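You operate a simulated robot arm through the tools that you are given. There is no shell and no other tool. Be economical: measure what you need, move in short steps, check, and stop when the job is done.

The job below is to be done with a simulated two-armed robot. You get a single attempt, and the scene is never put back.

## Task
Wipe the green-ringed port, fit its coupling, start the engine and load it.
Fine: the port is dusty: blue rag, put back; wipe before coupling, couple before starting; start once, with the red lever at DUMP. What is to be rubbed or washed off counts as gone when no trace of it is left.

The check looks at the end state, three seconds after you hand in, the way a careful person would. Anything else that was tipped, shoved, dropped, spilled or broken makes it a failure.

## Robot
Two 6-joint arms with two-finger grippers on one trunk, on a base that drives. Base frame: it is fixed to the floor where the robot stands at the start and does not move with it; the origin is under the middle of the robot, x ahead of it, y to its left, z up; the surface under the hand at the start is at about z = 840. Lengths are in mm, angles in rad, forces in N, time in s.
The left shoulder is at the start at [70, 148, 1402], the right one opposite. With the tool pointing down near the work surface each hand reaches from about 380 to 660 mm from the robot's upright axis, wherever it stands, measured 20 degrees to its own side. Places, roughly: green start button [500, 400, 900]; power pack [700, 200, 600]; red lever [600, 400, 900]; yellow key [500, 500, 900]. Payload 2.45 kg a hand.
The tool frame of a hand sits at the grasp point between the pads (the TCP): z along the fingers, y along the line on which they close. The tips reach 30 mm beyond it. Largest opening 106 mm; the body of the gripper starts 79 mm behind the TCP.
Orientation is that of the tool frame in the base frame, as a unit quaternion [x, y, z, w]. With the fingers straight down and closing along the base's y, the tool's x points along the base's -x, its y along +y and its z along -z.

## Interface
- The arms move only by the tool play_rows. It takes "left_increments", "right_increments" or both (then of equal length, played together; a hand with none holds still); each is a list of rows, each a list of 7 numbers: the shift along the tool's x, y, z in cm, then the turn, a rotation vector about the tool's x, y, z in rad, then the opening, from 0 (shut) to 1 (fully open). In form: [[tx, ty, tz, ax, ay, az, fingers], ...]. A call has 1 to 12 rows; each row is the pose to reach, as a shift and turn from the pose commanded when the call began, along the tool's axes at that moment. Rows are played at 5 a second. More than 50 mm and 0.15 rad between two rows, or a gripper value outside its range, and nothing of the call is played. A pose out of reach is approached as far as the arm can. The call stops where the force on the tool passes 40 N (or 10 N more than at its start, if that is more) or the arm is blocked; 0.2 s more then pass. Each finger travels about 72 mm/s and halts on what it meets, pressing with about 37 N; the grip force reading is that of the motor and also rises with nothing between the fingers. The clock runs only during rows and for 0.2 s after the last one: add rows that repeat a pose to give the fingers time. The reply holds the time, the measured pose of the TCP, the force on the tool along the base axes, the opening and the grip force, in the units named above and with some noise, with the torque about the TCP (base axes, N m) and any sound that the robot's microphone picked up.
- Cameras (640 x 400 px; columns grow to the right, rows downward): "scene" is now at [119.6, 47.2, 1622.1]; the picture's right is [0.38, -0.93, 0.00], its down [-0.67, -0.27, -0.69] and it looks along [0.64, 0.26, -0.72] (base axes); focal length 214 px, centre (320, 200). "left" rides on the left gripper at [76, 2, -106] in its tool frame; the picture's right is [-0.02, 1.00, 0.00], its down [-0.78, -0.02, -0.62] and it looks along [-0.62, -0.01, 0.78] (tool axes); focal length 247 px, centre (320, 200). "right" rides on the right gripper at [76, -2, -106] in its tool frame; the picture's right is [0.02, 1.00, 0.00], its down [-0.78, 0.02, -0.62] and it looks along [-0.62, 0.01, 0.78] (tool axes); focal length 247 px, centre (320, 200). There is no depth. A picture from a camera that has moved, and an enlarged one, comes with that camera's place and axes in the base frame and with its lens. The place of the scene camera against the robot may be out by one fixed shift of up to 25 mm in any direction.
- snapshot(camera): a new picture of that camera. No time passes.
- lift_body(by): slides the trunk up (or, below 0, down) by that many mm; the arms and the scene camera ride with it, the base frame stays. It gives what a move gives, with no picture.
- base_move(legs): drives the robot by 1 to 6 legs, each [ahead, left, turn to the left] in mm, mm and rad, along the robot's own axes; the way and the turn of a leg run together, so that a leg with both is an arc; at most 1500 mm and 3.142 rad a leg. The arms and the cameras ride along, it lands a little off, and it stops where it bumps. It gives what a move gives.
- aim_head(pan, tilt): turns the head with the scene camera to pan (to the left, within 1.501 rad either way) and tilt (down, from -0.506 to 1.204), counted from straight ahead of the robot. It gives what a move gives.
- close_up(camera, box): a new picture of the part [left, top, right, bottom] of that camera's present view, enlarged. No time passes.
- close_job(): hands the job in; it is judged then, once.

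Go step by step. Nothing tells you exact positions but the pictures and the camera data: compare them with the known pose of the tool, close in by small moves and look again before you grip or let go. The budget is 120 turns and 100 pictures, counting those below and the enlarged ones. Unless the task says otherwise, let go and move clear before handing in, and close with one line.

The tools are called after "Emit:" by a JSON object that holds its "name" and its "arguments". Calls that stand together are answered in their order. play_rows: Moves the arms, as the interface text tells. Its arguments: {"type":"object","properties":{"left_increments":{"type":"array"},"right_increments":{"type":"array"}},"required":[]} The other tools are called the same way: lift_body (by) slides the trunk up or down; base_move (legs) drives the base; aim_head (pan, tilt) turns the head that bears the scene camera; snapshot (camera) takes a picture; close_up (camera, box) takes an enlarged picture of a part of a camera's view; close_job () hands the job in.

At the start:

```text
clock: 0.0
left_eef_pos: [396.7, 455.5, 1343.9]
left_tcp_rot: [0.0, 1.0, 0.0, 0.001]
left_wrist_force: [0.5, 0.2, -1.8]
left_torque: [0.01, 0.01, -0.01]
left_grip_width: 106.0
left_grip_force: 0.0
right_eef_pos: [600.4, -59.6, 1000.1]
right_tcp_rot: [0.001, 1.0, 0.0, 0.0]
right_wrist_force: [0.4, -0.2, 0.5]
right_torque: [-0.02, -0.01, 0.0]
right_grip_width: 106.1
right_grip_force: 0.1
trunk travel left (down, up): [-875.0, 65.0]
robot x, y, heading: [-0.2, -1.0, -0.001]
head pan, tilt: [0.386, 0.805]
```

scene: 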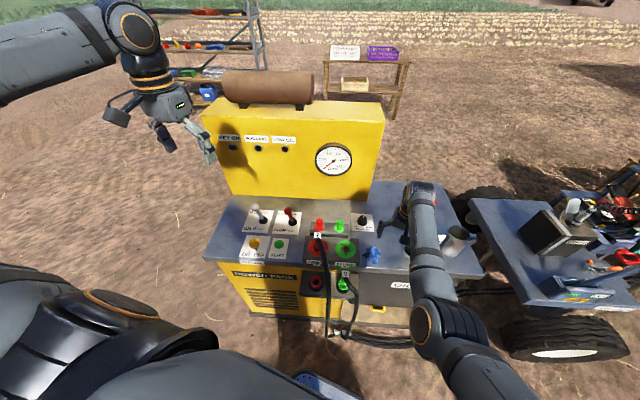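
right: 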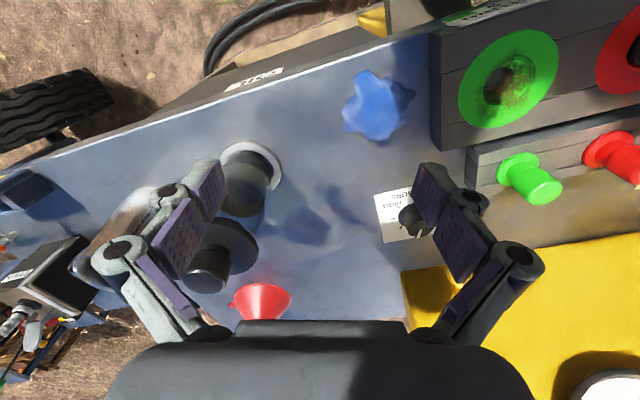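
left: 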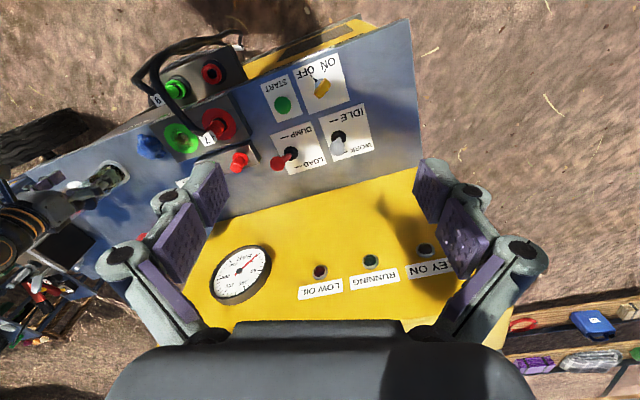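

I see the yellow power pack with its control panel, a coupling block and two hoses. I'll look closer at the panel first.

Emit:
{"name": "close_up", "arguments": {"camera": "scene", "box": [220, 190, 400, 302]}}

Emit:
{"name": "close_up", "arguments": {"camera": "left", "box": [120, 20, 400, 195]}}

Emit:
{"name": "close_up", "arguments": {"camera": "right", "box": [320, 0, 640, 200]}}

```text
3.56 times, centred on (310, 246) of scene
camera zoom: at [119.6, 47.2, 1622.1], right [0.38, -0.93, 0.0], down [-0.67, -0.27, -0.69], along [0.64, 0.26, -0.72], focal length 763 px, centre (356, 36)
```

zoom: 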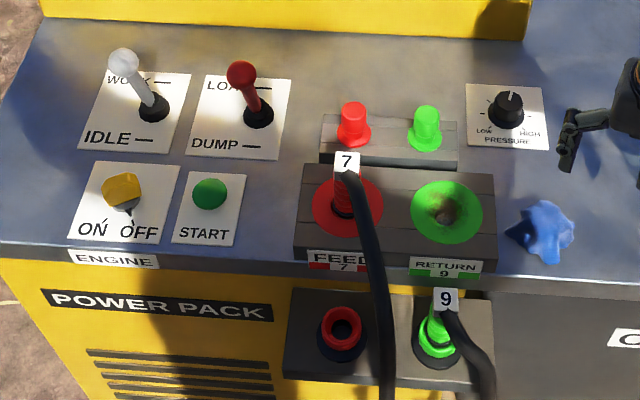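

```text
2.29 times, centred on (260, 108) of left
camera zoom: at [320.1, 457.2, 1449.5], right [0.02, 1.0, 0.0], down [0.78, -0.02, 0.62], along [0.62, -0.01, -0.78], focal length 564 px, centre (457, 411)
```

zoom: 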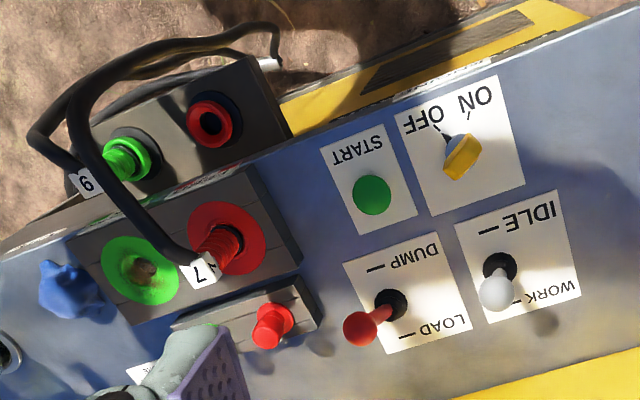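

```text
2.00 times, centred on (480, 100) of right
camera zoom: at [523.0, -60.3, 1104.9], right [-0.02, 1.0, 0.0], down [0.78, 0.02, 0.62], along [0.62, 0.01, -0.78], focal length 494 px, centre (0, 400)
```

zoom: 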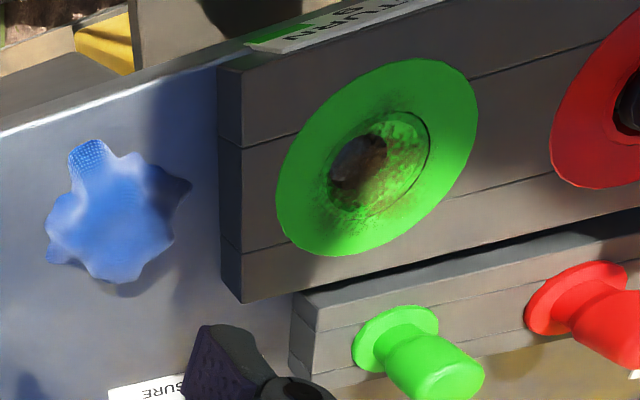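

The rag is near [609,0,848] and the green port near [574,106,870]; hose 9 is parked in the front dock. I'll read the rest of the scene: other labels, the levers and the gauge.

Emit:
{"name": "close_up", "arguments": {"camera": "scene", "box": [280, 240, 440, 340]}}

Emit:
{"name": "close_up", "arguments": {"camera": "scene", "box": [200, 110, 400, 235]}}

Emit:
{"name": "close_up", "arguments": {"camera": "scene", "box": [235, 195, 315, 245]}}

```text
4.00 times, centred on (360, 290) of scene
camera zoom: at [119.6, 47.2, 1622.1], right [0.38, -0.93, 0.0], down [-0.67, -0.27, -0.69], along [0.64, 0.26, -0.72], focal length 858 px, centre (160, -160)
```

zoom: 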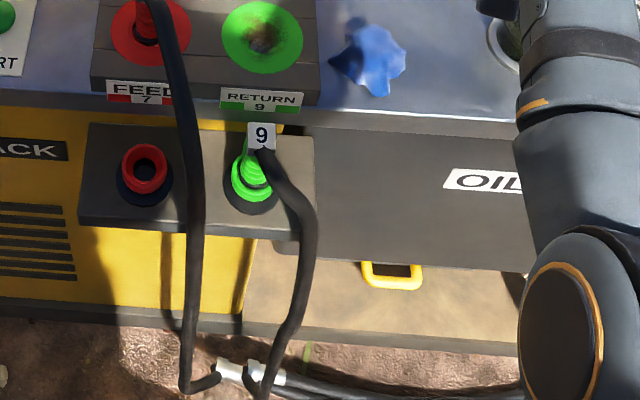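

```text
3.20 times, centred on (300, 172) of scene
camera zoom: at [119.6, 47.2, 1622.1], right [0.38, -0.93, 0.0], down [-0.67, -0.27, -0.69], along [0.64, 0.26, -0.72], focal length 686 px, centre (384, 288)
```

zoom: 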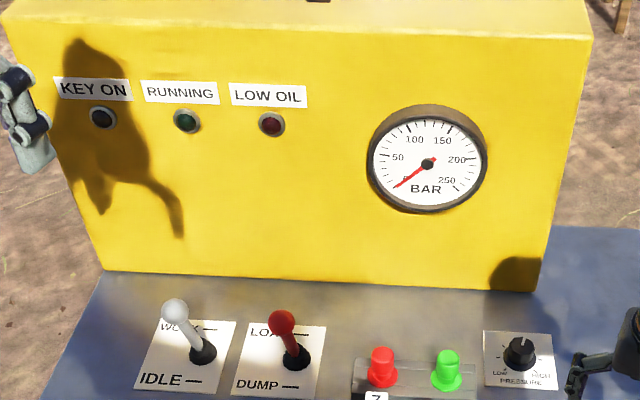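

```text
8.00 times, centred on (275, 220) of scene
camera zoom: at [119.6, 47.2, 1622.1], right [0.38, -0.93, 0.0], down [-0.67, -0.27, -0.69], along [0.64, 0.26, -0.72], focal length 1716 px, centre (680, 40)
```

zoom: 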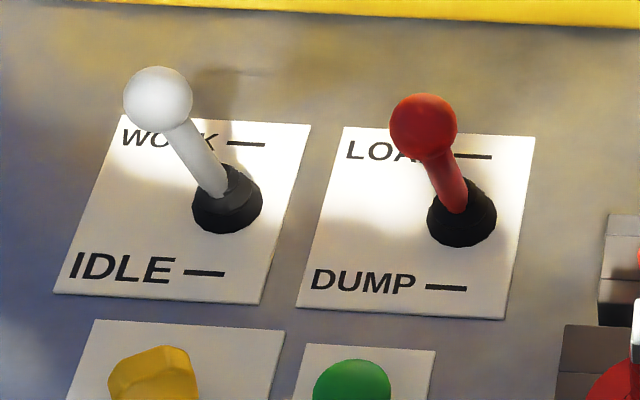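

Both levers work out as leaning toward the robot (DUMP/IDLE), and the machine is turned about 0.285 rad. I'll bring the right hand over the rag, turned to close front-to-back, clear of the block.

Emit:
{"name": "play_rows", "arguments": {"right_increments": [[-0.1, 0.67, 0, 0, 0, 0.1433, 1], [-0.2, 1.33, 0, 0, 0, 0.2867, 1], [-0.3, 2, 0, 0, 0, 0.43, 1], [-0.4, 2.67, 0, 0, 0, 0.573, 1], [-0.5, 3.33, 0, 0, 0, 0.7167, 1], [-0.6, 4, 0, 0, 0, 0.86, 1], [-0.7, 4.67, 0, 0, 0, 1.0, 1], [-0.8, 5.33, 0, 0, 0, 1.147, 1], [-0.9, 6, 0, 0, 0, 1.29, 1], [-0.9, 6, 0, 0, 0, 1.29, 1]]}}

Emit:
{"name": "snapshot", "arguments": {"camera": "right"}}

Emit:
{"name": "snapshot", "arguments": {"camera": "scene"}}

```text
clock: 2.2
left_eef_pos: [396.8, 455.9, 1344.1]
left_tcp_rot: [0.0, 1.0, 0.0, 0.0]
left_wrist_force: [0.7, 0.0, 0.4]
left_torque: [0.0, -0.01, 0.04]
left_grip_width: 106.5
left_grip_force: 0.0
right_eef_pos: [608.8, 0.9, 999.5]
right_tcp_rot: [0.602, 0.798, 0.0, 0.0]
right_wrist_force: [0.8, -0.5, 0.5]
right_torque: [-0.01, 0.01, -0.01]
right_grip_width: 106.3
right_grip_force: 0.0
trunk travel left (down, up): [-875.0, 65.0]
robot x, y, heading: [-2.0, -3.4, -0.003]
head pan, tilt: [0.386, 0.805]
```

```text
90 pictures are left
camera right: at [585.7, 74.0, 1104.2], right [0.96, 0.3, 0.0], down [0.23, -0.75, 0.62], along [0.18, -0.59, -0.78], focal length 247 px, centre (320, 200)
```

right: 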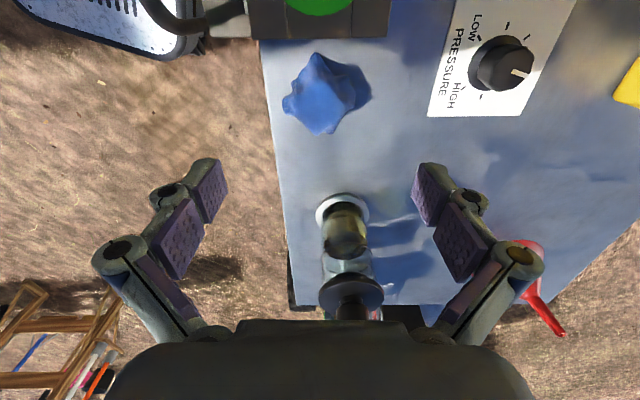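

```text
89 pictures are left
camera scene: at [119.5, 47.2, 1622.1], right [0.38, -0.93, 0.0], down [-0.67, -0.27, -0.69], along [0.64, 0.26, -0.72], focal length 214 px, centre (320, 200)
```

scene: 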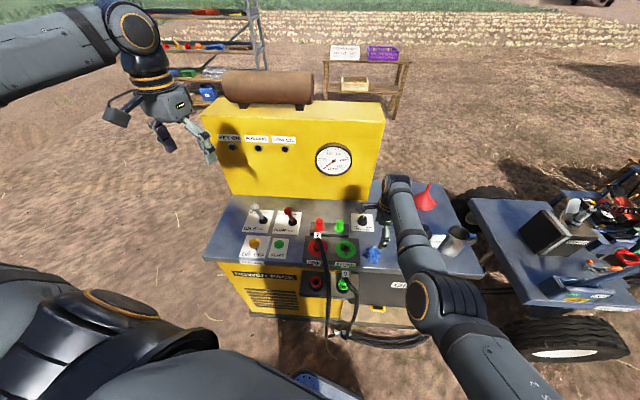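

The rag's centre is near [607,10]. I'll shift 9 mm toward the block and go down part way to check.

Emit:
{"name": "play_rows", "arguments": {"right_increments": [[0.9, 0, 2.5, 0, 0, 0, 1], [0.9, 0, 5, 0, 0, 0, 1], [0.9, 0, 7.5, 0, 0, 0, 1]]}}

Emit:
{"name": "snapshot", "arguments": {"camera": "right"}}

```text
clock: 3.0
left_eef_pos: [395.4, 455.5, 1343.6]
left_tcp_rot: [-0.001, 1.0, 0.0, 0.0]
left_wrist_force: [-0.1, -0.2, 0.5]
left_torque: [0.03, 0.01, -0.02]
left_grip_width: 106.1
left_grip_force: 0.0
right_eef_pos: [597.8, 0.5, 937.4]
right_tcp_rot: [0.601, 0.799, 0.0, -0.001]
right_wrist_force: [0.3, -0.6, -0.6]
right_torque: [0.03, -0.01, -0.01]
right_grip_width: 106.0
right_grip_force: 0.0
right hand out of reach, approached as far as the arm can: row 2, 3
trunk travel left (down, up): [-875.0, 65.0]
robot x, y, heading: [1.9, 1.5, -0.0]
head pan, tilt: [0.386, 0.805]
```

```text
88 pictures are left
camera right: at [573.6, 73.5, 1042.1], right [0.95, 0.3, 0.0], down [0.23, -0.75, 0.62], along [0.18, -0.59, -0.78], focal length 247 px, centre (320, 200)
```

right: 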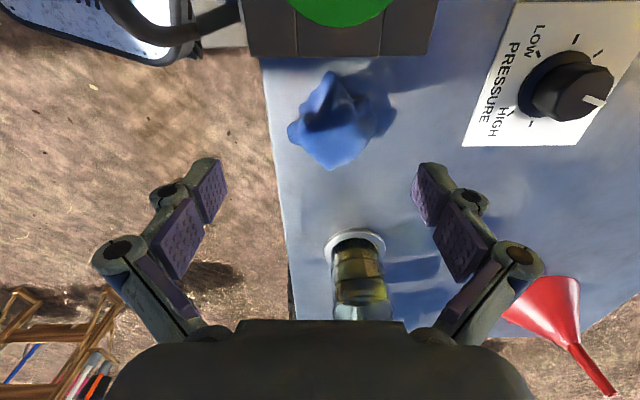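

The reach falls short at this height. I'll raise the hand and lower the trunk to gain reach.

Emit:
{"name": "play_rows", "arguments": {"right_increments": [[0, 0, -4, 0, 0, 0, 1], [0, 0, -8, 0, 0, 0, 1], [0, 0, -12, 0, 0, 0, 1]]}}

Emit:
{"name": "lift_body", "arguments": {"by": -120}}

Emit:
{"name": "snapshot", "arguments": {"camera": "right"}}

```text
clock: 3.8
left_eef_pos: [395.9, 455.2, 1342.7]
left_tcp_rot: [0.0, 1.0, 0.0, 0.0]
left_wrist_force: [0.5, -0.8, -0.6]
left_torque: [0.0, 0.01, 0.02]
left_grip_width: 106.2
left_grip_force: 0.0
right_eef_pos: [605.9, -28.8, 1046.3]
right_tcp_rot: [0.612, 0.791, -0.011, 0.003]
right_wrist_force: [-0.1, -0.2, -0.1]
right_torque: [0.02, 0.02, 0.01]
right_grip_width: 105.7
right_grip_force: 0.0
right hand out of reach, approached as far as the arm can: row 3
trunk travel left (down, up): [-875.0, 65.0]
robot x, y, heading: [-2.6, 1.8, -0.001]
head pan, tilt: [0.386, 0.805]
```

```text
clock: 5.3
left_eef_pos: [396.4, 455.5, 1223.4]
left_tcp_rot: [-0.001, 1.0, 0.001, 0.0]
left_wrist_force: [0.4, -0.6, -0.4]
left_torque: [0.01, 0.0, 0.01]
left_grip_width: 106.0
left_grip_force: 0.1
right_eef_pos: [609.0, -26.5, 935.7]
right_tcp_rot: [0.611, 0.791, -0.007, 0.006]
right_wrist_force: [0.4, 0.7, 0.4]
right_torque: [0.01, 0.01, 0.01]
right_grip_width: 106.2
right_grip_force: 0.0
trunk travel left (down, up): [-755.0, 185.0]
robot x, y, heading: [-1.9, -0.9, 0.0]
head pan, tilt: [0.386, 0.805]
```

```text
87 pictures are left
camera right: at [586.2, 50.0, 1037.5], right [0.96, 0.28, 0.0], down [0.21, -0.74, 0.64], along [0.17, -0.61, -0.77], focal length 247 px, centre (320, 200)
```

right: 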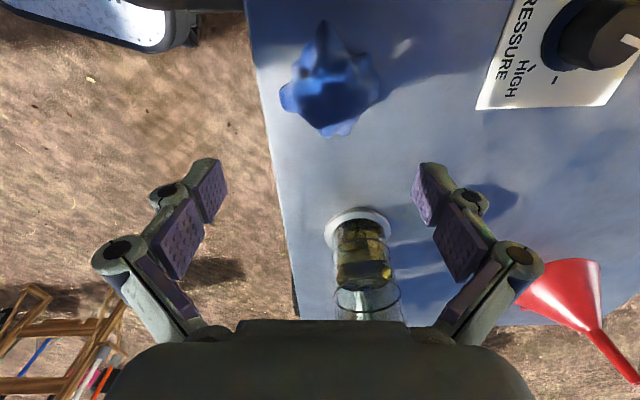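

The hand is at the edge of its reach, so I'll pull it back and up. Then I'll drive the base to face the machine squarely and stand nearer.

Emit:
{"name": "play_rows", "arguments": {"right_increments": [[0, -1, -4, 0, 0, 0, 1], [-2, -5, -6, 0, 0, 0, 1], [-4, -9, -7.5, 0, 0, 0, 1], [-6, -13, -8, 0, 0, 0, 1], [-8, -17, -8, 0, 0, 0, 1], [-9.5, -21, -8, 0, 0, 0, 1]]}}

Emit:
{"name": "aim_head", "arguments": {"pan": 0, "tilt": 1.1}}

Emit:
{"name": "snapshot", "arguments": {"camera": "scene"}}

```text
clock: 6.7
left_eef_pos: [395.4, 455.7, 1223.9]
left_tcp_rot: [0.0, 1.0, 0.0, 0.0]
left_wrist_force: [0.1, 0.2, -0.2]
left_torque: [0.06, 0.03, -0.02]
left_grip_width: 105.8
left_grip_force: 0.1
right_eef_pos: [531.1, -176.3, 962.0]
right_tcp_rot: [0.617, 0.782, -0.023, 0.081]
right_wrist_force: [0.4, 0.1, -0.8]
right_torque: [-0.03, 0.0, 0.03]
right_grip_width: 105.6
right_grip_force: 0.2
right hand out of reach, approached as far as the arm can: row 1, 2, 3, 4, 5, 6
trunk travel left (down, up): [-755.0, 185.0]
robot x, y, heading: [-3.4, 3.0, -0.003]
head pan, tilt: [0.386, 0.805]
stopped in row 6 (right hand): the arm was blocked; the commanded pose is now the measured one
```

```text
clock: 7.5
left_eef_pos: [395.1, 455.2, 1223.5]
left_tcp_rot: [-0.001, 1.0, -0.001, 0.0]
left_wrist_force: [-0.8, -0.1, 0.7]
left_torque: [0.03, 0.01, -0.03]
left_grip_width: 106.0
left_grip_force: 0.1
right_eef_pos: [530.2, -176.9, 962.5]
right_tcp_rot: [0.617, 0.782, -0.024, 0.08]
right_wrist_force: [0.8, 0.5, 0.1]
right_torque: [-0.01, 0.02, 0.0]
right_grip_width: 105.7
right_grip_force: 0.0
trunk travel left (down, up): [-755.0, 185.0]
robot x, y, heading: [0.8, -0.6, -0.003]
head pan, tilt: [0.0, 1.1]
```

```text
86 pictures are left
camera scene: at [108.1, 17.1, 1480.8], right [0.0, -1.0, 0.0], down [-0.89, 0.0, -0.45], along [0.45, 0.0, -0.89], focal length 214 px, centre (320, 200)
```

scene: 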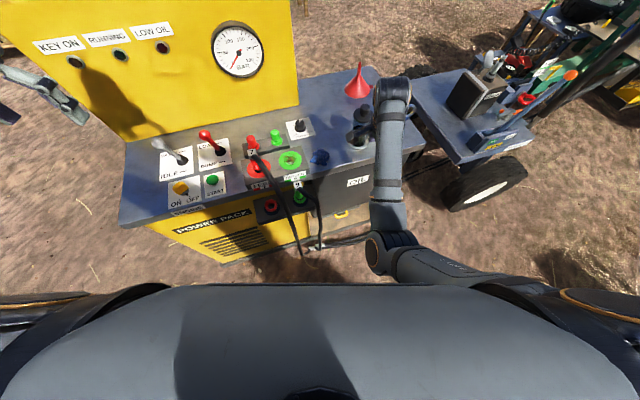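

The wrist may be at a joint limit rather than touching something. I'll look from the hand before moving.

Emit:
{"name": "snapshot", "arguments": {"camera": "right"}}

Emit:
{"name": "close_up", "arguments": {"camera": "scene", "box": [300, 50, 460, 150]}}

```text
85 pictures are left
camera right: at [501.1, -88.8, 1054.2], right [0.96, 0.26, 0.06], down [0.13, -0.66, 0.74], along [0.23, -0.7, -0.68], focal length 247 px, centre (320, 200)
```

right: 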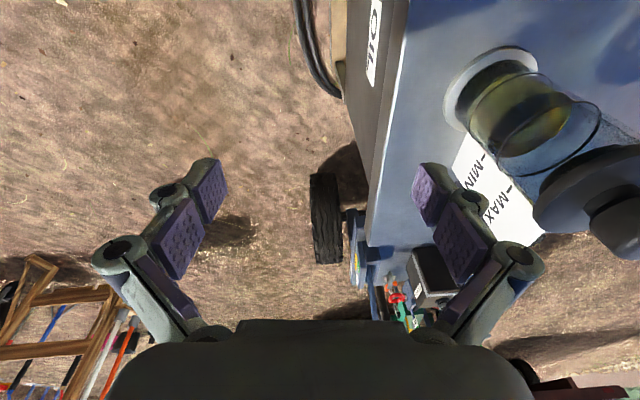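

```text
4.00 times, centred on (380, 100) of scene
camera zoom: at [108.1, 17.1, 1480.8], right [0.0, -1.0, 0.0], down [-0.89, 0.0, -0.45], along [0.45, 0.0, -0.89], focal length 858 px, centre (80, 600)
```

zoom: 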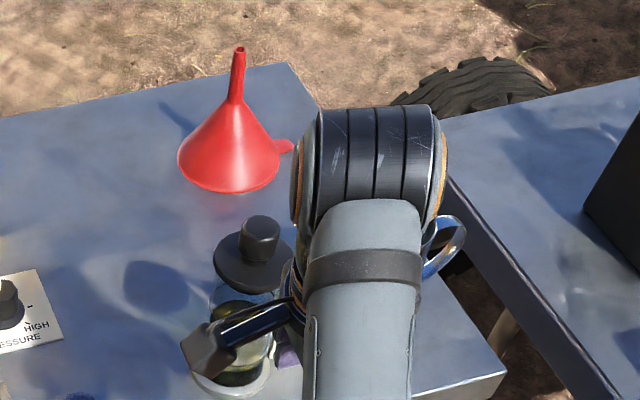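

The hand is close to the oil sight glass. I'll lift it straight up and level it first, then unwind the wrist.

Emit:
{"name": "play_rows", "arguments": {"right_increments": [[0, 0, -3, 0.0, 0.0, 0, 1], [0, -1, -6, 0.02, 0.05, 0, 1], [0.5, -4, -8, 0.04, 0.1, 0, 1], [1, -8, -8, 0.062, 0.155, 0, 1]]}}

```text
clock: 8.6
left_eef_pos: [393.7, 453.8, 1225.0]
left_tcp_rot: [0.0, 1.0, 0.001, 0.0]
left_wrist_force: [0.2, -0.8, -0.9]
left_torque: [0.01, -0.02, 0.04]
left_grip_width: 106.2
left_grip_force: 0.1
right_eef_pos: [532.2, -204.5, 1034.8]
right_tcp_rot: [0.626, 0.759, 0.027, 0.175]
right_wrist_force: [0.1, -1.0, -0.5]
right_torque: [0.03, -0.02, 0.01]
right_grip_width: 106.1
right_grip_force: 0.1
right hand out of reach, approached as far as the arm can: row 1, 2, 3, 4
trunk travel left (down, up): [-755.0, 185.0]
robot x, y, heading: [-2.4, 0.7, 0.0]
head pan, tilt: [0.0, 1.1]
stopped in row 4 (right hand): the arm was blocked; the commanded pose is now the measured one
```

It is a joint limit. I'll unwind the wrist.

Emit:
{"name": "play_rows", "arguments": {"right_increments": [[0, 0, 0, 0, 0, -0.14, 1], [0, 0, 0, 0, 0, -0.28, 1], [0, 0, 0, 0, 0, -0.42, 1], [0, 0, 0, 0, 0, -0.56, 1], [0, 0, 0, 0, 0, -0.7, 1], [0, 0, 0, 0, 0, -0.84, 1], [0, 0, 0, 0, 0, -0.98, 1], [0, 0, 0, 0, 0, -1.12, 1], [0, 0, 0, 0, 0, -1.26, 1]]}}

```text
clock: 10.6
left_eef_pos: [396.5, 455.1, 1224.4]
left_tcp_rot: [0.0, 1.0, 0.0, 0.0]
left_wrist_force: [0.3, -0.9, 0.2]
left_torque: [-0.03, 0.04, 0.03]
left_grip_width: 105.9
left_grip_force: 0.1
right_eef_pos: [535.8, -201.9, 1032.7]
right_tcp_rot: [0.057, 0.983, -0.081, 0.156]
right_wrist_force: [0.1, -0.1, -0.2]
right_torque: [-0.02, 0.01, -0.02]
right_grip_width: 106.0
right_grip_force: 0.0
trunk travel left (down, up): [-755.0, 185.0]
robot x, y, heading: [-2.6, -0.2, 0.002]
head pan, tilt: [0.0, 1.1]
```

Emit:
{"name": "play_rows", "arguments": {"right_increments": [[3.5, -0.5, -1.1, -0.047, 0.105, -0.033, 1], [7, -1, -2.2, -0.094, 0.21, -0.065, 1], [10.5, -1.5, -3.3, -0.142, 0.315, -0.098, 1], [12.3, -1.8, -3.9, -0.142, 0.315, -0.098, 1]]}}

Emit:
{"name": "snapshot", "arguments": {"camera": "right"}}

Emit:
{"name": "aim_head", "arguments": {"pan": 0.2, "tilt": 1.0}}

Emit:
{"name": "snapshot", "arguments": {"camera": "scene"}}

```text
clock: 11.2
left_eef_pos: [395.7, 453.1, 1224.1]
left_tcp_rot: [0.0, 1.0, 0.0, 0.0]
left_wrist_force: [0.3, -0.5, -0.6]
left_torque: [-0.01, -0.03, 0.02]
left_grip_width: 105.8
left_grip_force: 0.1
right_eef_pos: [524.2, -232.3, 1063.0]
right_tcp_rot: [0.059, 0.972, -0.129, 0.187]
right_wrist_force: [-0.4, 0.4, -0.1]
right_torque: [0.0, 0.0, 0.02]
right_grip_width: 106.1
right_grip_force: 0.0
right hand out of reach, approached as far as the arm can: row 1, 2
trunk travel left (down, up): [-755.0, 185.0]
robot x, y, heading: [-0.8, 0.3, -0.0]
head pan, tilt: [0.0, 1.1]
stopped in row 2 (right hand): the arm was blocked; the commanded pose is now the measured one
```

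```text
83 pictures are left
camera right: at [415.3, -199.6, 1128.5], right [0.14, 0.96, -0.24], down [0.51, 0.13, 0.85], along [0.85, -0.24, -0.47], focal length 247 px, centre (320, 200)
```

right: 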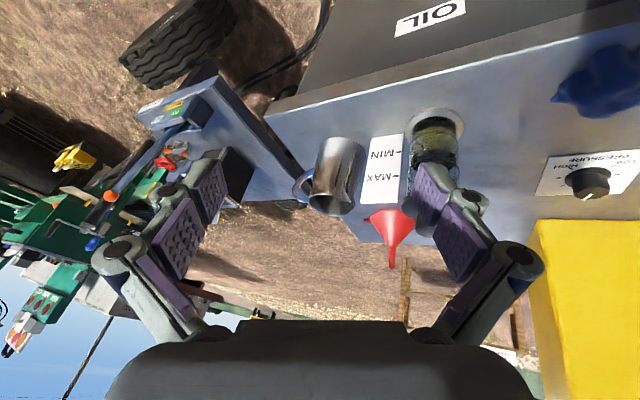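

```text
clock: 12.0
left_eef_pos: [396.1, 454.8, 1223.5]
left_tcp_rot: [0.0, 1.0, 0.0, 0.0]
left_wrist_force: [0.1, 0.3, 0.0]
left_torque: [-0.03, -0.01, 0.03]
left_grip_width: 106.1
left_grip_force: 0.1
right_eef_pos: [525.0, -232.1, 1063.1]
right_tcp_rot: [0.059, 0.972, -0.129, 0.187]
right_wrist_force: [0.1, 0.0, 0.8]
right_torque: [0.01, 0.02, 0.01]
right_grip_width: 105.9
right_grip_force: 0.0
trunk travel left (down, up): [-755.0, 185.0]
robot x, y, heading: [-3.2, 0.1, 0.001]
head pan, tilt: [0.201, 1.0]
```

```text
82 pictures are left
camera scene: at [113.6, 30.7, 1487.4], right [0.2, -0.98, 0.0], down [-0.83, -0.17, -0.54], along [0.53, 0.11, -0.84], focal length 214 px, centre (320, 200)
```

scene: 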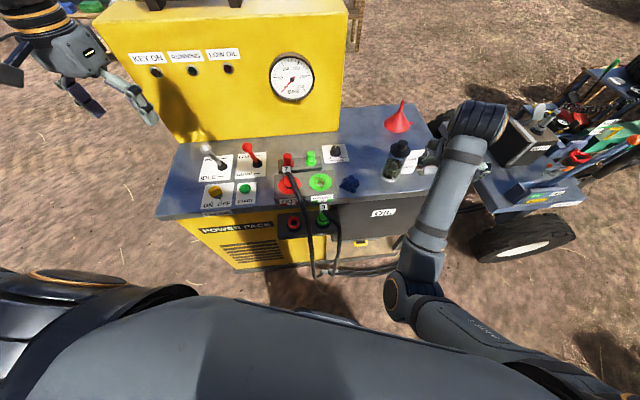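

The arm is folded tightly. I'll extend it outward and down while levelling, in small steps.

Emit:
{"name": "play_rows", "arguments": {"right_increments": [[0.3, -0.6, 1.7, 0, 0, 0, 1], [0.6, -1.2, 3.4, -0.03, 0.05, -0.02, 1], [0.9, -1.8, 5, -0.09, 0.13, -0.04, 1], [1.1, -2.3, 6.8, -0.15, 0.22, -0.07, 1], [1.1, -2.3, 6.8, -0.2, 0.3, -0.09, 1], [1.1, -2.3, 6.8, -0.26, 0.377, -0.119, 1]]}}

```text
clock: 13.4
left_eef_pos: [397.3, 455.0, 1223.3]
left_tcp_rot: [0.0, 1.0, 0.0, -0.001]
left_wrist_force: [-0.2, 0.0, 0.3]
left_torque: [0.02, 0.02, 0.02]
left_grip_width: 106.2
left_grip_force: 0.1
right_eef_pos: [567.7, -280.1, 952.4]
right_tcp_rot: [-0.002, 1.0, 0.003, -0.001]
right_wrist_force: [0.3, 0.0, 0.6]
right_torque: [0.01, -0.03, -0.01]
right_grip_width: 105.8
right_grip_force: 0.0
right hand out of reach, approached as far as the arm can: row 2, 3, 4, 5, 6
trunk travel left (down, up): [-755.0, 185.0]
robot x, y, heading: [1.9, -2.0, -0.005]
head pan, tilt: [0.201, 1.0]
```

Level again. I'll raise it and pull back gently.

Emit:
{"name": "play_rows", "arguments": {"right_increments": [[0, 0, -2.5, 0, 0, 0, 1], [0.5, 0, -5, 0, 0, 0, 1], [3, 0, -6, 0, 0, 0, 1], [6, 0, -6, 0, 0, 0, 1]]}}

Emit:
{"name": "snapshot", "arguments": {"camera": "right"}}

```text
clock: 14.4
left_eef_pos: [396.4, 454.7, 1224.2]
left_tcp_rot: [0.0, 1.0, 0.0, -0.001]
left_wrist_force: [-0.4, 0.1, 0.2]
left_torque: [0.01, -0.01, 0.01]
left_grip_width: 106.0
left_grip_force: 0.0
right_eef_pos: [572.5, -294.3, 962.3]
right_tcp_rot: [-0.001, 1.0, 0.002, 0.001]
right_wrist_force: [0.1, 0.2, 0.1]
right_torque: [-0.02, -0.01, 0.03]
right_grip_width: 106.0
right_grip_force: 0.0
right hand out of reach, approached as far as the arm can: row 1, 2, 3, 4
trunk travel left (down, up): [-755.0, 185.0]
robot x, y, heading: [-1.9, -0.7, 0.002]
head pan, tilt: [0.201, 1.0]
```

```text
81 pictures are left
camera right: at [495.5, -295.4, 1065.7], right [-0.03, 1.0, 0.01], down [0.78, 0.02, 0.62], along [0.62, 0.02, -0.78], focal length 247 px, centre (320, 200)
```

right: 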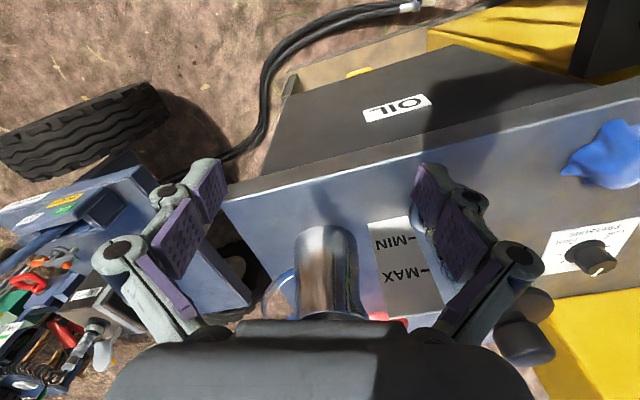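

The limit is in the wrist, so the lower trunk doesn't help. I'll raise the trunk back up and drive to face the machine squarely and nearer.

Emit:
{"name": "lift_body", "arguments": {"by": 120}}

Emit:
{"name": "play_rows", "arguments": {"right_increments": [[2, 0, 0, 0, 0, 0, 1], [5, 0, 0, 0, 0, 0, 1], [8, 0, 0, 0, 0, 0, 1], [8, 3, 0, 0, 0, 0, 1]]}}

Emit:
{"name": "snapshot", "arguments": {"camera": "scene"}}

```text
clock: 15.9
left_eef_pos: [396.3, 455.2, 1343.4]
left_tcp_rot: [0.0, 1.0, -0.001, 0.001]
left_wrist_force: [-0.5, 0.3, -0.7]
left_torque: [0.0, -0.01, -0.01]
left_grip_width: 106.1
left_grip_force: 0.1
right_eef_pos: [573.1, -293.2, 1080.3]
right_tcp_rot: [-0.001, 1.0, 0.003, 0.0]
right_wrist_force: [0.0, -0.8, -0.4]
right_torque: [-0.01, -0.01, 0.03]
right_grip_width: 106.1
right_grip_force: 0.0
trunk travel left (down, up): [-875.0, 65.0]
robot x, y, heading: [-3.7, 2.1, -0.001]
head pan, tilt: [0.201, 1.0]
```

```text
clock: 16.9
left_eef_pos: [397.2, 457.5, 1341.5]
left_tcp_rot: [0.001, 1.0, 0.0, 0.0]
left_wrist_force: [-0.4, -0.9, 0.0]
left_torque: [-0.01, 0.01, 0.0]
left_grip_width: 106.0
left_grip_force: 0.0
right_eef_pos: [510.1, -278.0, 1037.0]
right_tcp_rot: [-0.001, 1.0, 0.002, 0.001]
right_wrist_force: [0.2, -0.1, -0.4]
right_torque: [-0.06, 0.04, 0.01]
right_grip_width: 106.2
right_grip_force: 0.0
right hand out of reach, approached as far as the arm can: row 1, 2, 3, 4
trunk travel left (down, up): [-875.0, 65.0]
robot x, y, heading: [-2.7, 1.7, -0.001]
head pan, tilt: [0.201, 1.0]
```

```text
80 pictures are left
camera scene: at [114.2, 33.1, 1607.3], right [0.2, -0.98, 0.0], down [-0.82, -0.17, -0.54], along [0.53, 0.11, -0.84], focal length 214 px, centre (320, 200)
```

scene: 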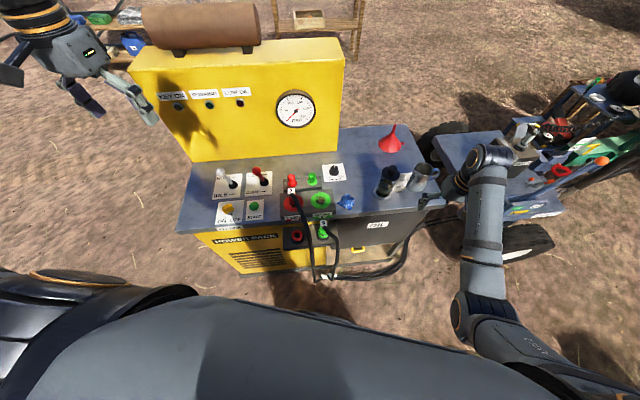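

Emit:
{"name": "play_rows", "arguments": {"right_increments": [[3, 0, 4, 0, 0, 0, 1], [6, 0, 7, 0, 0, 0, 1], [9, 1, 9, 0, 0, 0, 1], [11, 2, 11, 0, 0, 0, 1]]}}

```text
clock: 17.9
left_eef_pos: [394.6, 456.0, 1343.7]
left_tcp_rot: [0.0, 1.0, 0.0, 0.0]
left_wrist_force: [-1.1, -0.2, -0.4]
left_torque: [-0.02, -0.04, 0.02]
left_grip_width: 105.9
left_grip_force: 0.2
right_eef_pos: [398.7, -257.0, 927.7]
right_tcp_rot: [-0.002, 1.0, 0.002, 0.0]
right_wrist_force: [0.1, 0.0, -0.3]
right_torque: [0.02, -0.03, 0.02]
right_grip_width: 105.9
right_grip_force: 0.1
trunk travel left (down, up): [-875.0, 65.0]
robot x, y, heading: [0.8, -1.2, -0.0]
head pan, tilt: [0.201, 1.0]
```

Now I'll drive: ahead 55, left 40, then turn 0.285.

Emit:
{"name": "base_move", "arguments": {"legs": [[0, 0, 0.285], [64, 23, 0]]}}

Emit:
{"name": "snapshot", "arguments": {"camera": "scene"}}

Emit:
{"name": "snapshot", "arguments": {"camera": "right"}}

```text
clock: 19.8
left_eef_pos: [300.0, 584.8, 1347.5]
left_tcp_rot: [-0.143, 0.99, 0.001, 0.002]
left_wrist_force: [-0.4, 0.1, 0.1]
left_torque: [0.07, -0.04, -0.01]
left_grip_width: 106.0
left_grip_force: 0.1
right_eef_pos: [507.1, -97.1, 928.6]
right_tcp_rot: [-0.145, 0.989, 0.004, 0.003]
right_wrist_force: [-0.1, -0.4, 0.5]
right_torque: [0.05, -0.04, 0.0]
right_grip_width: 106.2
right_grip_force: 0.0
trunk travel left (down, up): [-875.0, 65.0]
robot x, y, heading: [53.3, 37.1, 0.291]
head pan, tilt: [0.201, 1.0]
```

```text
79 pictures are left
camera scene: at [151.9, 97.7, 1608.2], right [0.47, -0.88, 0.0], down [-0.74, -0.39, -0.55], along [0.48, 0.26, -0.84], focal length 214 px, centre (320, 200)
```

scene: 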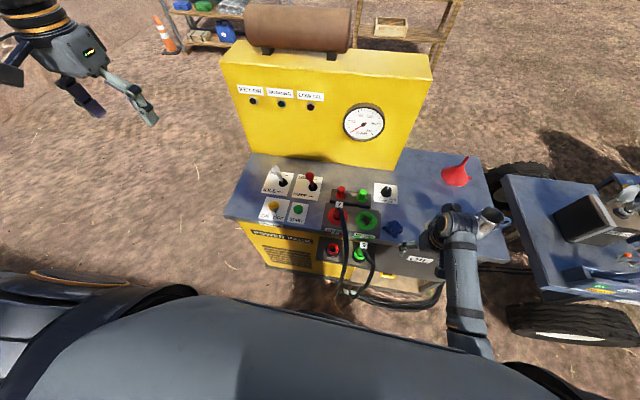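

```text
78 pictures are left
camera right: at [433.1, -120.7, 1032.8], right [-0.31, 0.95, 0.01], down [0.74, 0.24, 0.63], along [0.59, 0.2, -0.78], focal length 247 px, centre (320, 200)
```

right: 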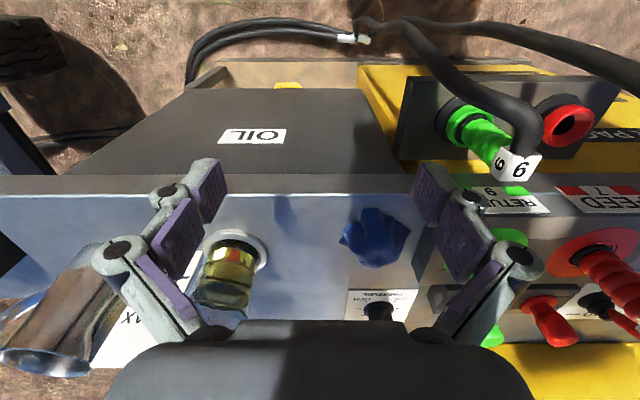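

Now aligned with the machine, rag near [606,5]. I'll bring the hand over it while turning the wrist the other way.

Emit:
{"name": "play_rows", "arguments": {"right_increments": [[0, 1, -2, 0, 0, -0.14, 1], [-0.5, 2.5, -3, 0, 0, -0.28, 1], [-1.5, 4.5, -3.5, 0, 0, -0.42, 1], [-3, 6, -3.5, 0, 0, -0.56, 1], [-5, 6.9, -3.5, 0, 0, -0.7, 1], [-7, 6.9, -3.5, 0, 0, -0.84, 1], [-9, 6.9, -3.5, 0, 0, -0.98, 1], [-11, 6.9, -3.5, 0, 0, -1.12, 1], [-12.4, 6.9, -3.5, 0, 0, -1.26, 1], [-12.4, 6.9, -3.5, 0, 0, -1.4, 1], [-12.4, 6.9, -3.5, 0, 0, -1.54, 1]]}}

Emit:
{"name": "snapshot", "arguments": {"camera": "right"}}

```text
clock: 22.2
left_eef_pos: [304.3, 589.4, 1343.9]
left_tcp_rot: [-0.143, 0.99, 0.0, 0.0]
left_wrist_force: [-0.4, -0.4, -0.2]
left_torque: [-0.01, -0.02, -0.01]
left_grip_width: 105.9
left_grip_force: 0.0
right_eef_pos: [610.2, 8.0, 961.7]
right_tcp_rot: [0.794, -0.608, -0.003, -0.001]
right_wrist_force: [0.4, 0.2, 0.0]
right_torque: [0.01, 0.01, 0.0]
right_grip_width: 105.9
right_grip_force: 0.0
trunk travel left (down, up): [-875.0, 65.0]
robot x, y, heading: [54.5, 40.3, 0.284]
head pan, tilt: [0.201, 1.0]
```

```text
77 pictures are left
camera right: at [630.3, -65.4, 1067.2], right [-0.96, -0.28, 0.0], down [-0.22, 0.75, 0.63], along [-0.18, 0.6, -0.78], focal length 247 px, centre (320, 200)
```

right: 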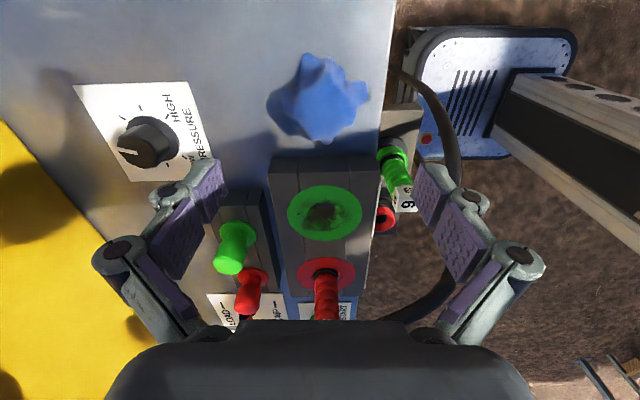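

The wrist reaches well this way. I'll go down around the rag and check the depth.

Emit:
{"name": "play_rows", "arguments": {"right_increments": [[0.4, 0, 3, 0, 0, 0, 1], [0.4, 0, 6, 0, 0, 0, 1], [0.4, 0, 8, 0, 0, 0, 1]]}}

Emit:
{"name": "snapshot", "arguments": {"camera": "right"}}

```text
clock: 23.0
left_eef_pos: [305.8, 589.9, 1342.4]
left_tcp_rot: [-0.143, 0.99, -0.001, 0.001]
left_wrist_force: [0.4, -0.2, -0.1]
left_torque: [0.03, -0.02, -0.04]
left_grip_width: 105.9
left_grip_force: 0.1
right_eef_pos: [612.4, 4.8, 880.7]
right_tcp_rot: [0.793, -0.609, -0.003, -0.001]
right_wrist_force: [-0.2, 0.5, 0.3]
right_torque: [0.0, -0.02, 0.03]
right_grip_width: 105.7
right_grip_force: 0.0
trunk travel left (down, up): [-875.0, 65.0]
robot x, y, heading: [58.4, 42.4, 0.29]
head pan, tilt: [0.201, 1.0]
```

```text
76 pictures are left
camera right: at [632.2, -68.3, 985.4], right [-0.96, -0.28, 0.0], down [-0.22, 0.75, 0.63], along [-0.18, 0.6, -0.78], focal length 247 px, centre (320, 200)
```

right: 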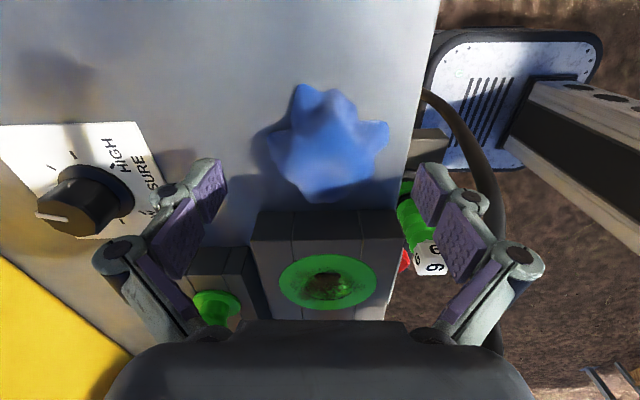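

Well lined up. I'll lower until the tips are near the table, watching the force.

Emit:
{"name": "play_rows", "arguments": {"right_increments": [[0.2, 0.4, 0.5, 0, 0, 0, 1], [0.2, 0.4, 1.0, 0, 0, 0, 1], [0.2, 0.4, 1.3, 0, 0, 0, 1]]}}

Emit:
{"name": "snapshot", "arguments": {"camera": "right"}}

```text
clock: 23.8
left_eef_pos: [305.3, 589.4, 1343.3]
left_tcp_rot: [-0.144, 0.99, 0.001, 0.0]
left_wrist_force: [-0.4, 0.4, -0.1]
left_torque: [-0.04, 0.01, -0.01]
left_grip_width: 105.9
left_grip_force: 0.1
right_eef_pos: [607.6, 1.8, 868.0]
right_tcp_rot: [0.793, -0.609, -0.003, -0.001]
right_wrist_force: [0.0, -0.2, -0.6]
right_torque: [-0.02, -0.01, 0.01]
right_grip_width: 106.2
right_grip_force: 0.1
trunk travel left (down, up): [-875.0, 65.0]
robot x, y, heading: [56.1, 36.3, 0.288]
head pan, tilt: [0.201, 1.0]
```

```text
75 pictures are left
camera right: at [628.1, -71.3, 972.7], right [-0.96, -0.28, 0.0], down [-0.22, 0.75, 0.63], along [-0.18, 0.6, -0.78], focal length 247 px, centre (320, 200)
```

right: 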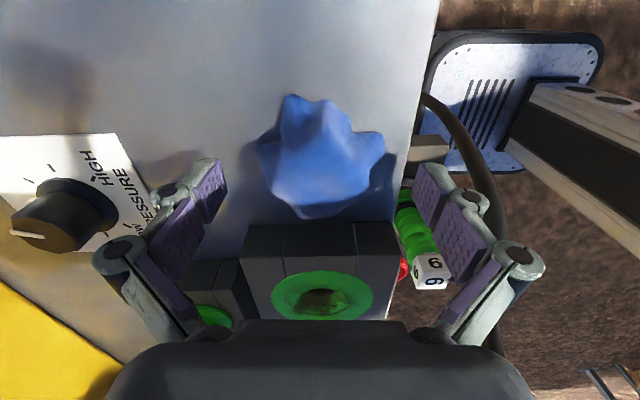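

Tips are just above the table with the rag between them. Closing.

Emit:
{"name": "play_rows", "arguments": {"right_increments": [[0, 0, 0, 0, 0, 0, 0.5], [0, 0, 0, 0, 0, 0, 0.2], [0, 0, 0, 0, 0, 0, 0], [0, 0, 0, 0, 0, 0, 0], [0, 0, 0, 0, 0, 0, 0]]}}

Emit:
{"name": "play_rows", "arguments": {"right_increments": [[0, 0, -3, 0, 0, 0, 0], [0, 0, -6, 0, 0, 0, 0], [0, 0, -7, 0, 0, 0, 0]]}}

Emit:
{"name": "snapshot", "arguments": {"camera": "right"}}

```text
clock: 25.0
left_eef_pos: [303.9, 588.4, 1344.5]
left_tcp_rot: [-0.144, 0.99, 0.0, 0.0]
left_wrist_force: [0.5, 0.8, -0.3]
left_torque: [0.0, -0.01, 0.0]
left_grip_width: 106.1
left_grip_force: 0.2
right_eef_pos: [607.5, 3.4, 869.3]
right_tcp_rot: [0.793, -0.609, -0.001, -0.001]
right_wrist_force: [2.1, 0.0, 6.0]
right_torque: [-0.01, -0.04, 0.09]
right_grip_width: 47.6
right_grip_force: 37.1
trunk travel left (down, up): [-875.0, 65.0]
robot x, y, heading: [57.3, 40.3, 0.282]
head pan, tilt: [0.201, 1.0]
```

```text
clock: 25.8
left_eef_pos: [305.4, 588.6, 1343.9]
left_tcp_rot: [-0.144, 0.99, 0.0, 0.0]
left_wrist_force: [0.2, 0.7, -0.3]
left_torque: [0.0, -0.02, 0.0]
left_grip_width: 105.7
left_grip_force: 0.1
right_eef_pos: [608.1, 2.3, 938.2]
right_tcp_rot: [0.793, -0.609, -0.003, -0.001]
right_wrist_force: [1.1, 0.1, -0.4]
right_torque: [-0.01, 0.03, 0.03]
right_grip_width: 47.2
right_grip_force: 37.1
trunk travel left (down, up): [-875.0, 65.0]
robot x, y, heading: [51.4, 41.9, 0.285]
head pan, tilt: [0.201, 1.0]
```

```text
74 pictures are left
camera right: at [628.4, -71.6, 1043.0], right [-0.96, -0.28, 0.0], down [-0.22, 0.75, 0.62], along [-0.18, 0.6, -0.78], focal length 247 px, centre (320, 200)
```

right: 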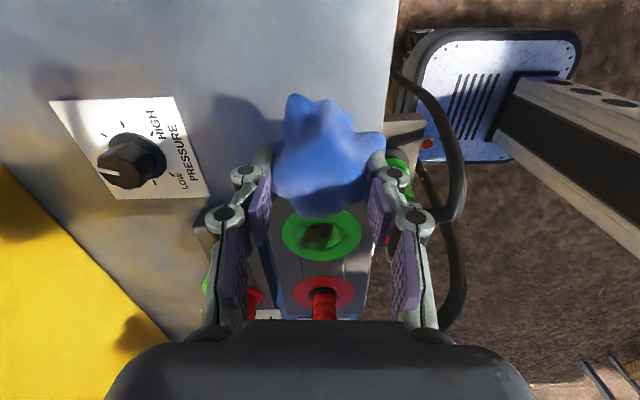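

The rag is held, picked from TCP [607.5,3,868]. Moving over the port near [575,105,870] and lowering until there is light contact.

Emit:
{"name": "play_rows", "arguments": {"right_increments": [[-3.6, 0, 0, 0, 0, 0, 0], [-7.2, 0, 0, 0, 0, 0, 0], [-10.8, 0, 0, 0, 0, 0, 0], [-10.8, 0, 1.5, 0, 0, 0, 0], [-10.8, 0, 2.5, 0, 0, 0, 0]]}}

Emit:
{"name": "close_up", "arguments": {"camera": "right", "box": [200, 60, 440, 210]}}

```text
clock: 27.2
left_eef_pos: [306.8, 586.8, 1344.4]
left_tcp_rot: [-0.144, 0.99, 0.0, 0.0]
left_wrist_force: [-0.3, -1.5, -0.2]
left_torque: [0.02, 0.02, -0.01]
left_grip_width: 106.3
left_grip_force: 0.0
right_eef_pos: [598.0, 53.6, 905.8]
right_tcp_rot: [0.782, -0.622, 0.032, 0.023]
right_wrist_force: [0.7, -0.8, -0.4]
right_torque: [0.0, 0.0, -0.02]
right_grip_width: 47.3
right_grip_force: 36.5
trunk travel left (down, up): [-875.0, 65.0]
robot x, y, heading: [56.4, 42.0, 0.285]
head pan, tilt: [0.201, 1.0]
stopped in row 5 (right hand): the arm was blocked; the commanded pose is now the measured one
```

```text
2.67 times, centred on (320, 135) of right
camera zoom: at [614.2, -11.4, 1016.0], right [-0.97, -0.25, 0.0], down [-0.21, 0.8, 0.56], along [-0.14, 0.54, -0.83], focal length 659 px, centre (320, 373)
```

zoom: 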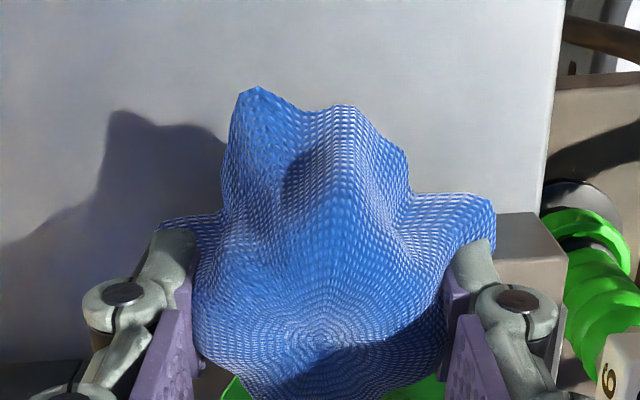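

The arm was blocked short of the port with no wrist force. I'll look at the arm from the head camera.

Emit:
{"name": "snapshot", "arguments": {"camera": "scene"}}

Emit:
{"name": "snapshot", "arguments": {"camera": "left"}}

```text
72 pictures are left
camera scene: at [159.7, 103.2, 1607.4], right [0.47, -0.88, 0.0], down [-0.74, -0.4, -0.54], along [0.48, 0.25, -0.84], focal length 214 px, centre (320, 200)
```

scene: 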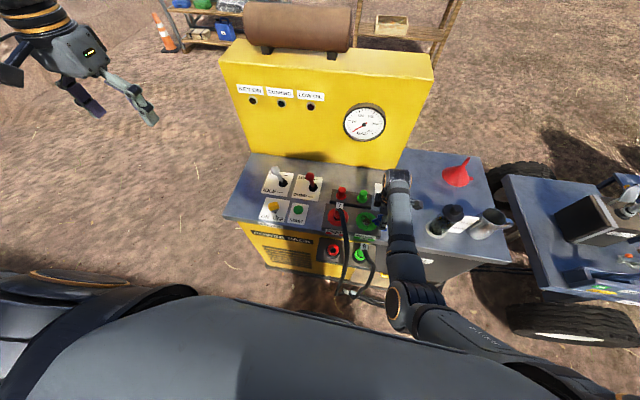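

```text
71 pictures are left
camera left: at [232.1, 568.4, 1450.1], right [-0.26, 0.96, 0.0], down [0.76, 0.21, 0.62], along [0.6, 0.16, -0.78], focal length 247 px, centre (320, 200)
```

left: 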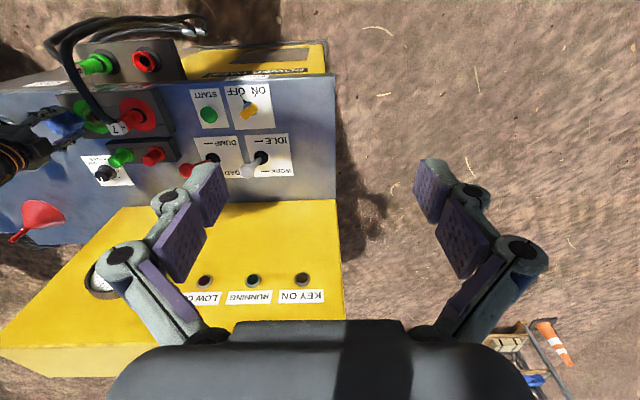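

No collision is visible, so this seems an inward joint limit. I'll lift, level, and drive the base left so the port comes within this arm's good range.

Emit:
{"name": "play_rows", "arguments": {"right_increments": [[0.5, 0, -2, 0, -0.03, -0.01, 0], [1.5, 0, -4, -0.003, -0.079, -0.034, 0], [4, 0, -4, -0.003, -0.079, -0.034, 0]]}}

Emit:
{"name": "base_move", "arguments": {"legs": [[0, 105, 0]]}}

Emit:
{"name": "snapshot", "arguments": {"camera": "right"}}

```text
clock: 28.0
left_eef_pos: [305.6, 588.3, 1344.4]
left_tcp_rot: [-0.144, 0.99, 0.001, 0.0]
left_wrist_force: [-0.1, 0.3, 0.6]
left_torque: [-0.01, 0.0, -0.03]
left_grip_width: 106.0
left_grip_force: 0.1
right_eef_pos: [603.4, 18.6, 948.2]
right_tcp_rot: [0.794, -0.609, -0.004, 0.0]
right_wrist_force: [-0.4, -0.3, -0.9]
right_torque: [0.03, 0.0, 0.01]
right_grip_width: 47.0
right_grip_force: 37.3
trunk travel left (down, up): [-875.0, 65.0]
robot x, y, heading: [54.1, 41.4, 0.287]
head pan, tilt: [0.201, 1.0]
```

```text
clock: 29.2
left_eef_pos: [277.4, 687.9, 1345.0]
left_tcp_rot: [-0.144, 0.99, 0.002, -0.001]
left_wrist_force: [-0.2, -0.5, -0.1]
left_torque: [0.05, -0.01, -0.03]
left_grip_width: 105.9
left_grip_force: 0.0
right_eef_pos: [574.5, 119.7, 948.8]
right_tcp_rot: [0.793, -0.609, -0.003, -0.002]
right_wrist_force: [-1.2, -0.1, -1.8]
right_torque: [-0.02, 0.05, -0.02]
right_grip_width: 47.1
right_grip_force: 36.8
trunk travel left (down, up): [-875.0, 65.0]
robot x, y, heading: [25.7, 140.7, 0.284]
head pan, tilt: [0.201, 1.0]
```

```text
70 pictures are left
camera right: at [595.6, 45.9, 1053.1], right [-0.96, -0.28, 0.0], down [-0.22, 0.75, 0.63], along [-0.18, 0.6, -0.78], focal length 247 px, centre (320, 200)
```

right: 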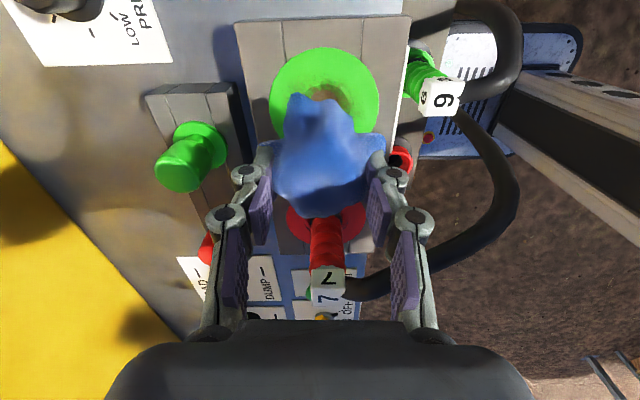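

The port is near [577,98,875]. Shifting 21 mm back and lowering gently.

Emit:
{"name": "play_rows", "arguments": {"right_increments": [[2.1, 0.2, 0, 0, 0, 0, 0], [2.1, 0.2, 1.5, 0, 0, 0, 0], [2.1, 0.2, 2.5, 0, 0, 0, 0], [2.1, 0.2, 3, 0, 0, 0, 0], [2.1, 0.2, 3.3, 0, 0, 0, 0]]}}

Emit:
{"name": "snapshot", "arguments": {"camera": "right"}}

```text
clock: 30.4
left_eef_pos: [275.4, 690.0, 1344.0]
left_tcp_rot: [-0.143, 0.99, -0.001, 0.0]
left_wrist_force: [0.2, -0.7, -0.1]
left_torque: [0.0, 0.01, 0.01]
left_grip_width: 106.3
left_grip_force: 0.0
right_eef_pos: [577.5, 100.0, 915.3]
right_tcp_rot: [0.794, -0.608, -0.002, 0.001]
right_wrist_force: [-0.4, -0.1, -0.2]
right_torque: [0.01, 0.02, 0.01]
right_grip_width: 46.6
right_grip_force: 37.2
trunk travel left (down, up): [-875.0, 65.0]
robot x, y, heading: [26.5, 142.6, 0.288]
head pan, tilt: [0.201, 1.0]
```

```text
69 pictures are left
camera right: at [598.9, 27.1, 1020.5], right [-0.96, -0.28, 0.0], down [-0.22, 0.75, 0.62], along [-0.18, 0.6, -0.78], focal length 247 px, centre (320, 200)
```

right: 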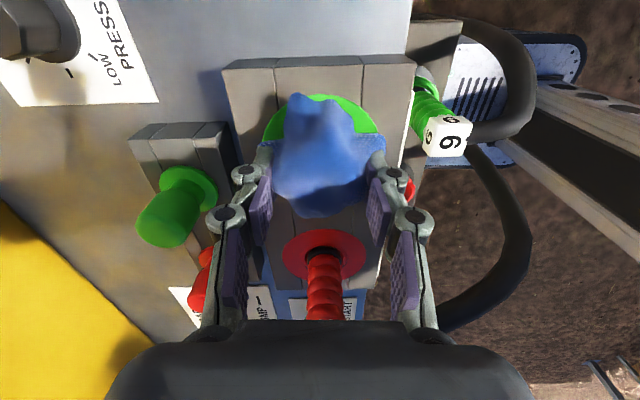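

Emit:
{"name": "play_rows", "arguments": {"right_increments": [[0, 0, 0.3, 0, 0, 0, 0], [0, 0, 0.5, 0, 0, 0, 0]]}}

Emit:
{"name": "play_rows", "arguments": {"right_increments": [[0, 0, 0.2, 0, 0, 0, 0], [0, 0, 0.4, 0, 0, 0, 0]]}}

```text
clock: 31.0
left_eef_pos: [274.7, 690.2, 1343.1]
left_tcp_rot: [-0.143, 0.99, 0.0, 0.001]
left_wrist_force: [-0.5, 0.6, -0.5]
left_torque: [0.01, 0.01, -0.02]
left_grip_width: 106.0
left_grip_force: 0.0
right_eef_pos: [578.9, 101.3, 910.7]
right_tcp_rot: [0.793, -0.609, -0.001, 0.001]
right_wrist_force: [0.9, -0.1, 0.1]
right_torque: [-0.03, 0.01, -0.03]
right_grip_width: 46.6
right_grip_force: 36.9
trunk travel left (down, up): [-875.0, 65.0]
robot x, y, heading: [23.5, 142.9, 0.286]
head pan, tilt: [0.201, 1.0]
```

```text
clock: 31.6
left_eef_pos: [275.7, 690.5, 1344.7]
left_tcp_rot: [-0.144, 0.99, 0.0, 0.001]
left_wrist_force: [-0.4, 0.6, -0.1]
left_torque: [0.04, -0.03, 0.0]
left_grip_width: 105.9
left_grip_force: 0.1
right_eef_pos: [577.6, 101.2, 906.6]
right_tcp_rot: [0.793, -0.609, -0.001, 0.002]
right_wrist_force: [0.3, -0.5, -0.6]
right_torque: [-0.02, 0.03, 0.01]
right_grip_width: 46.8
right_grip_force: 37.0
trunk travel left (down, up): [-875.0, 65.0]
robot x, y, heading: [22.9, 142.3, 0.284]
head pan, tilt: [0.201, 1.0]
```

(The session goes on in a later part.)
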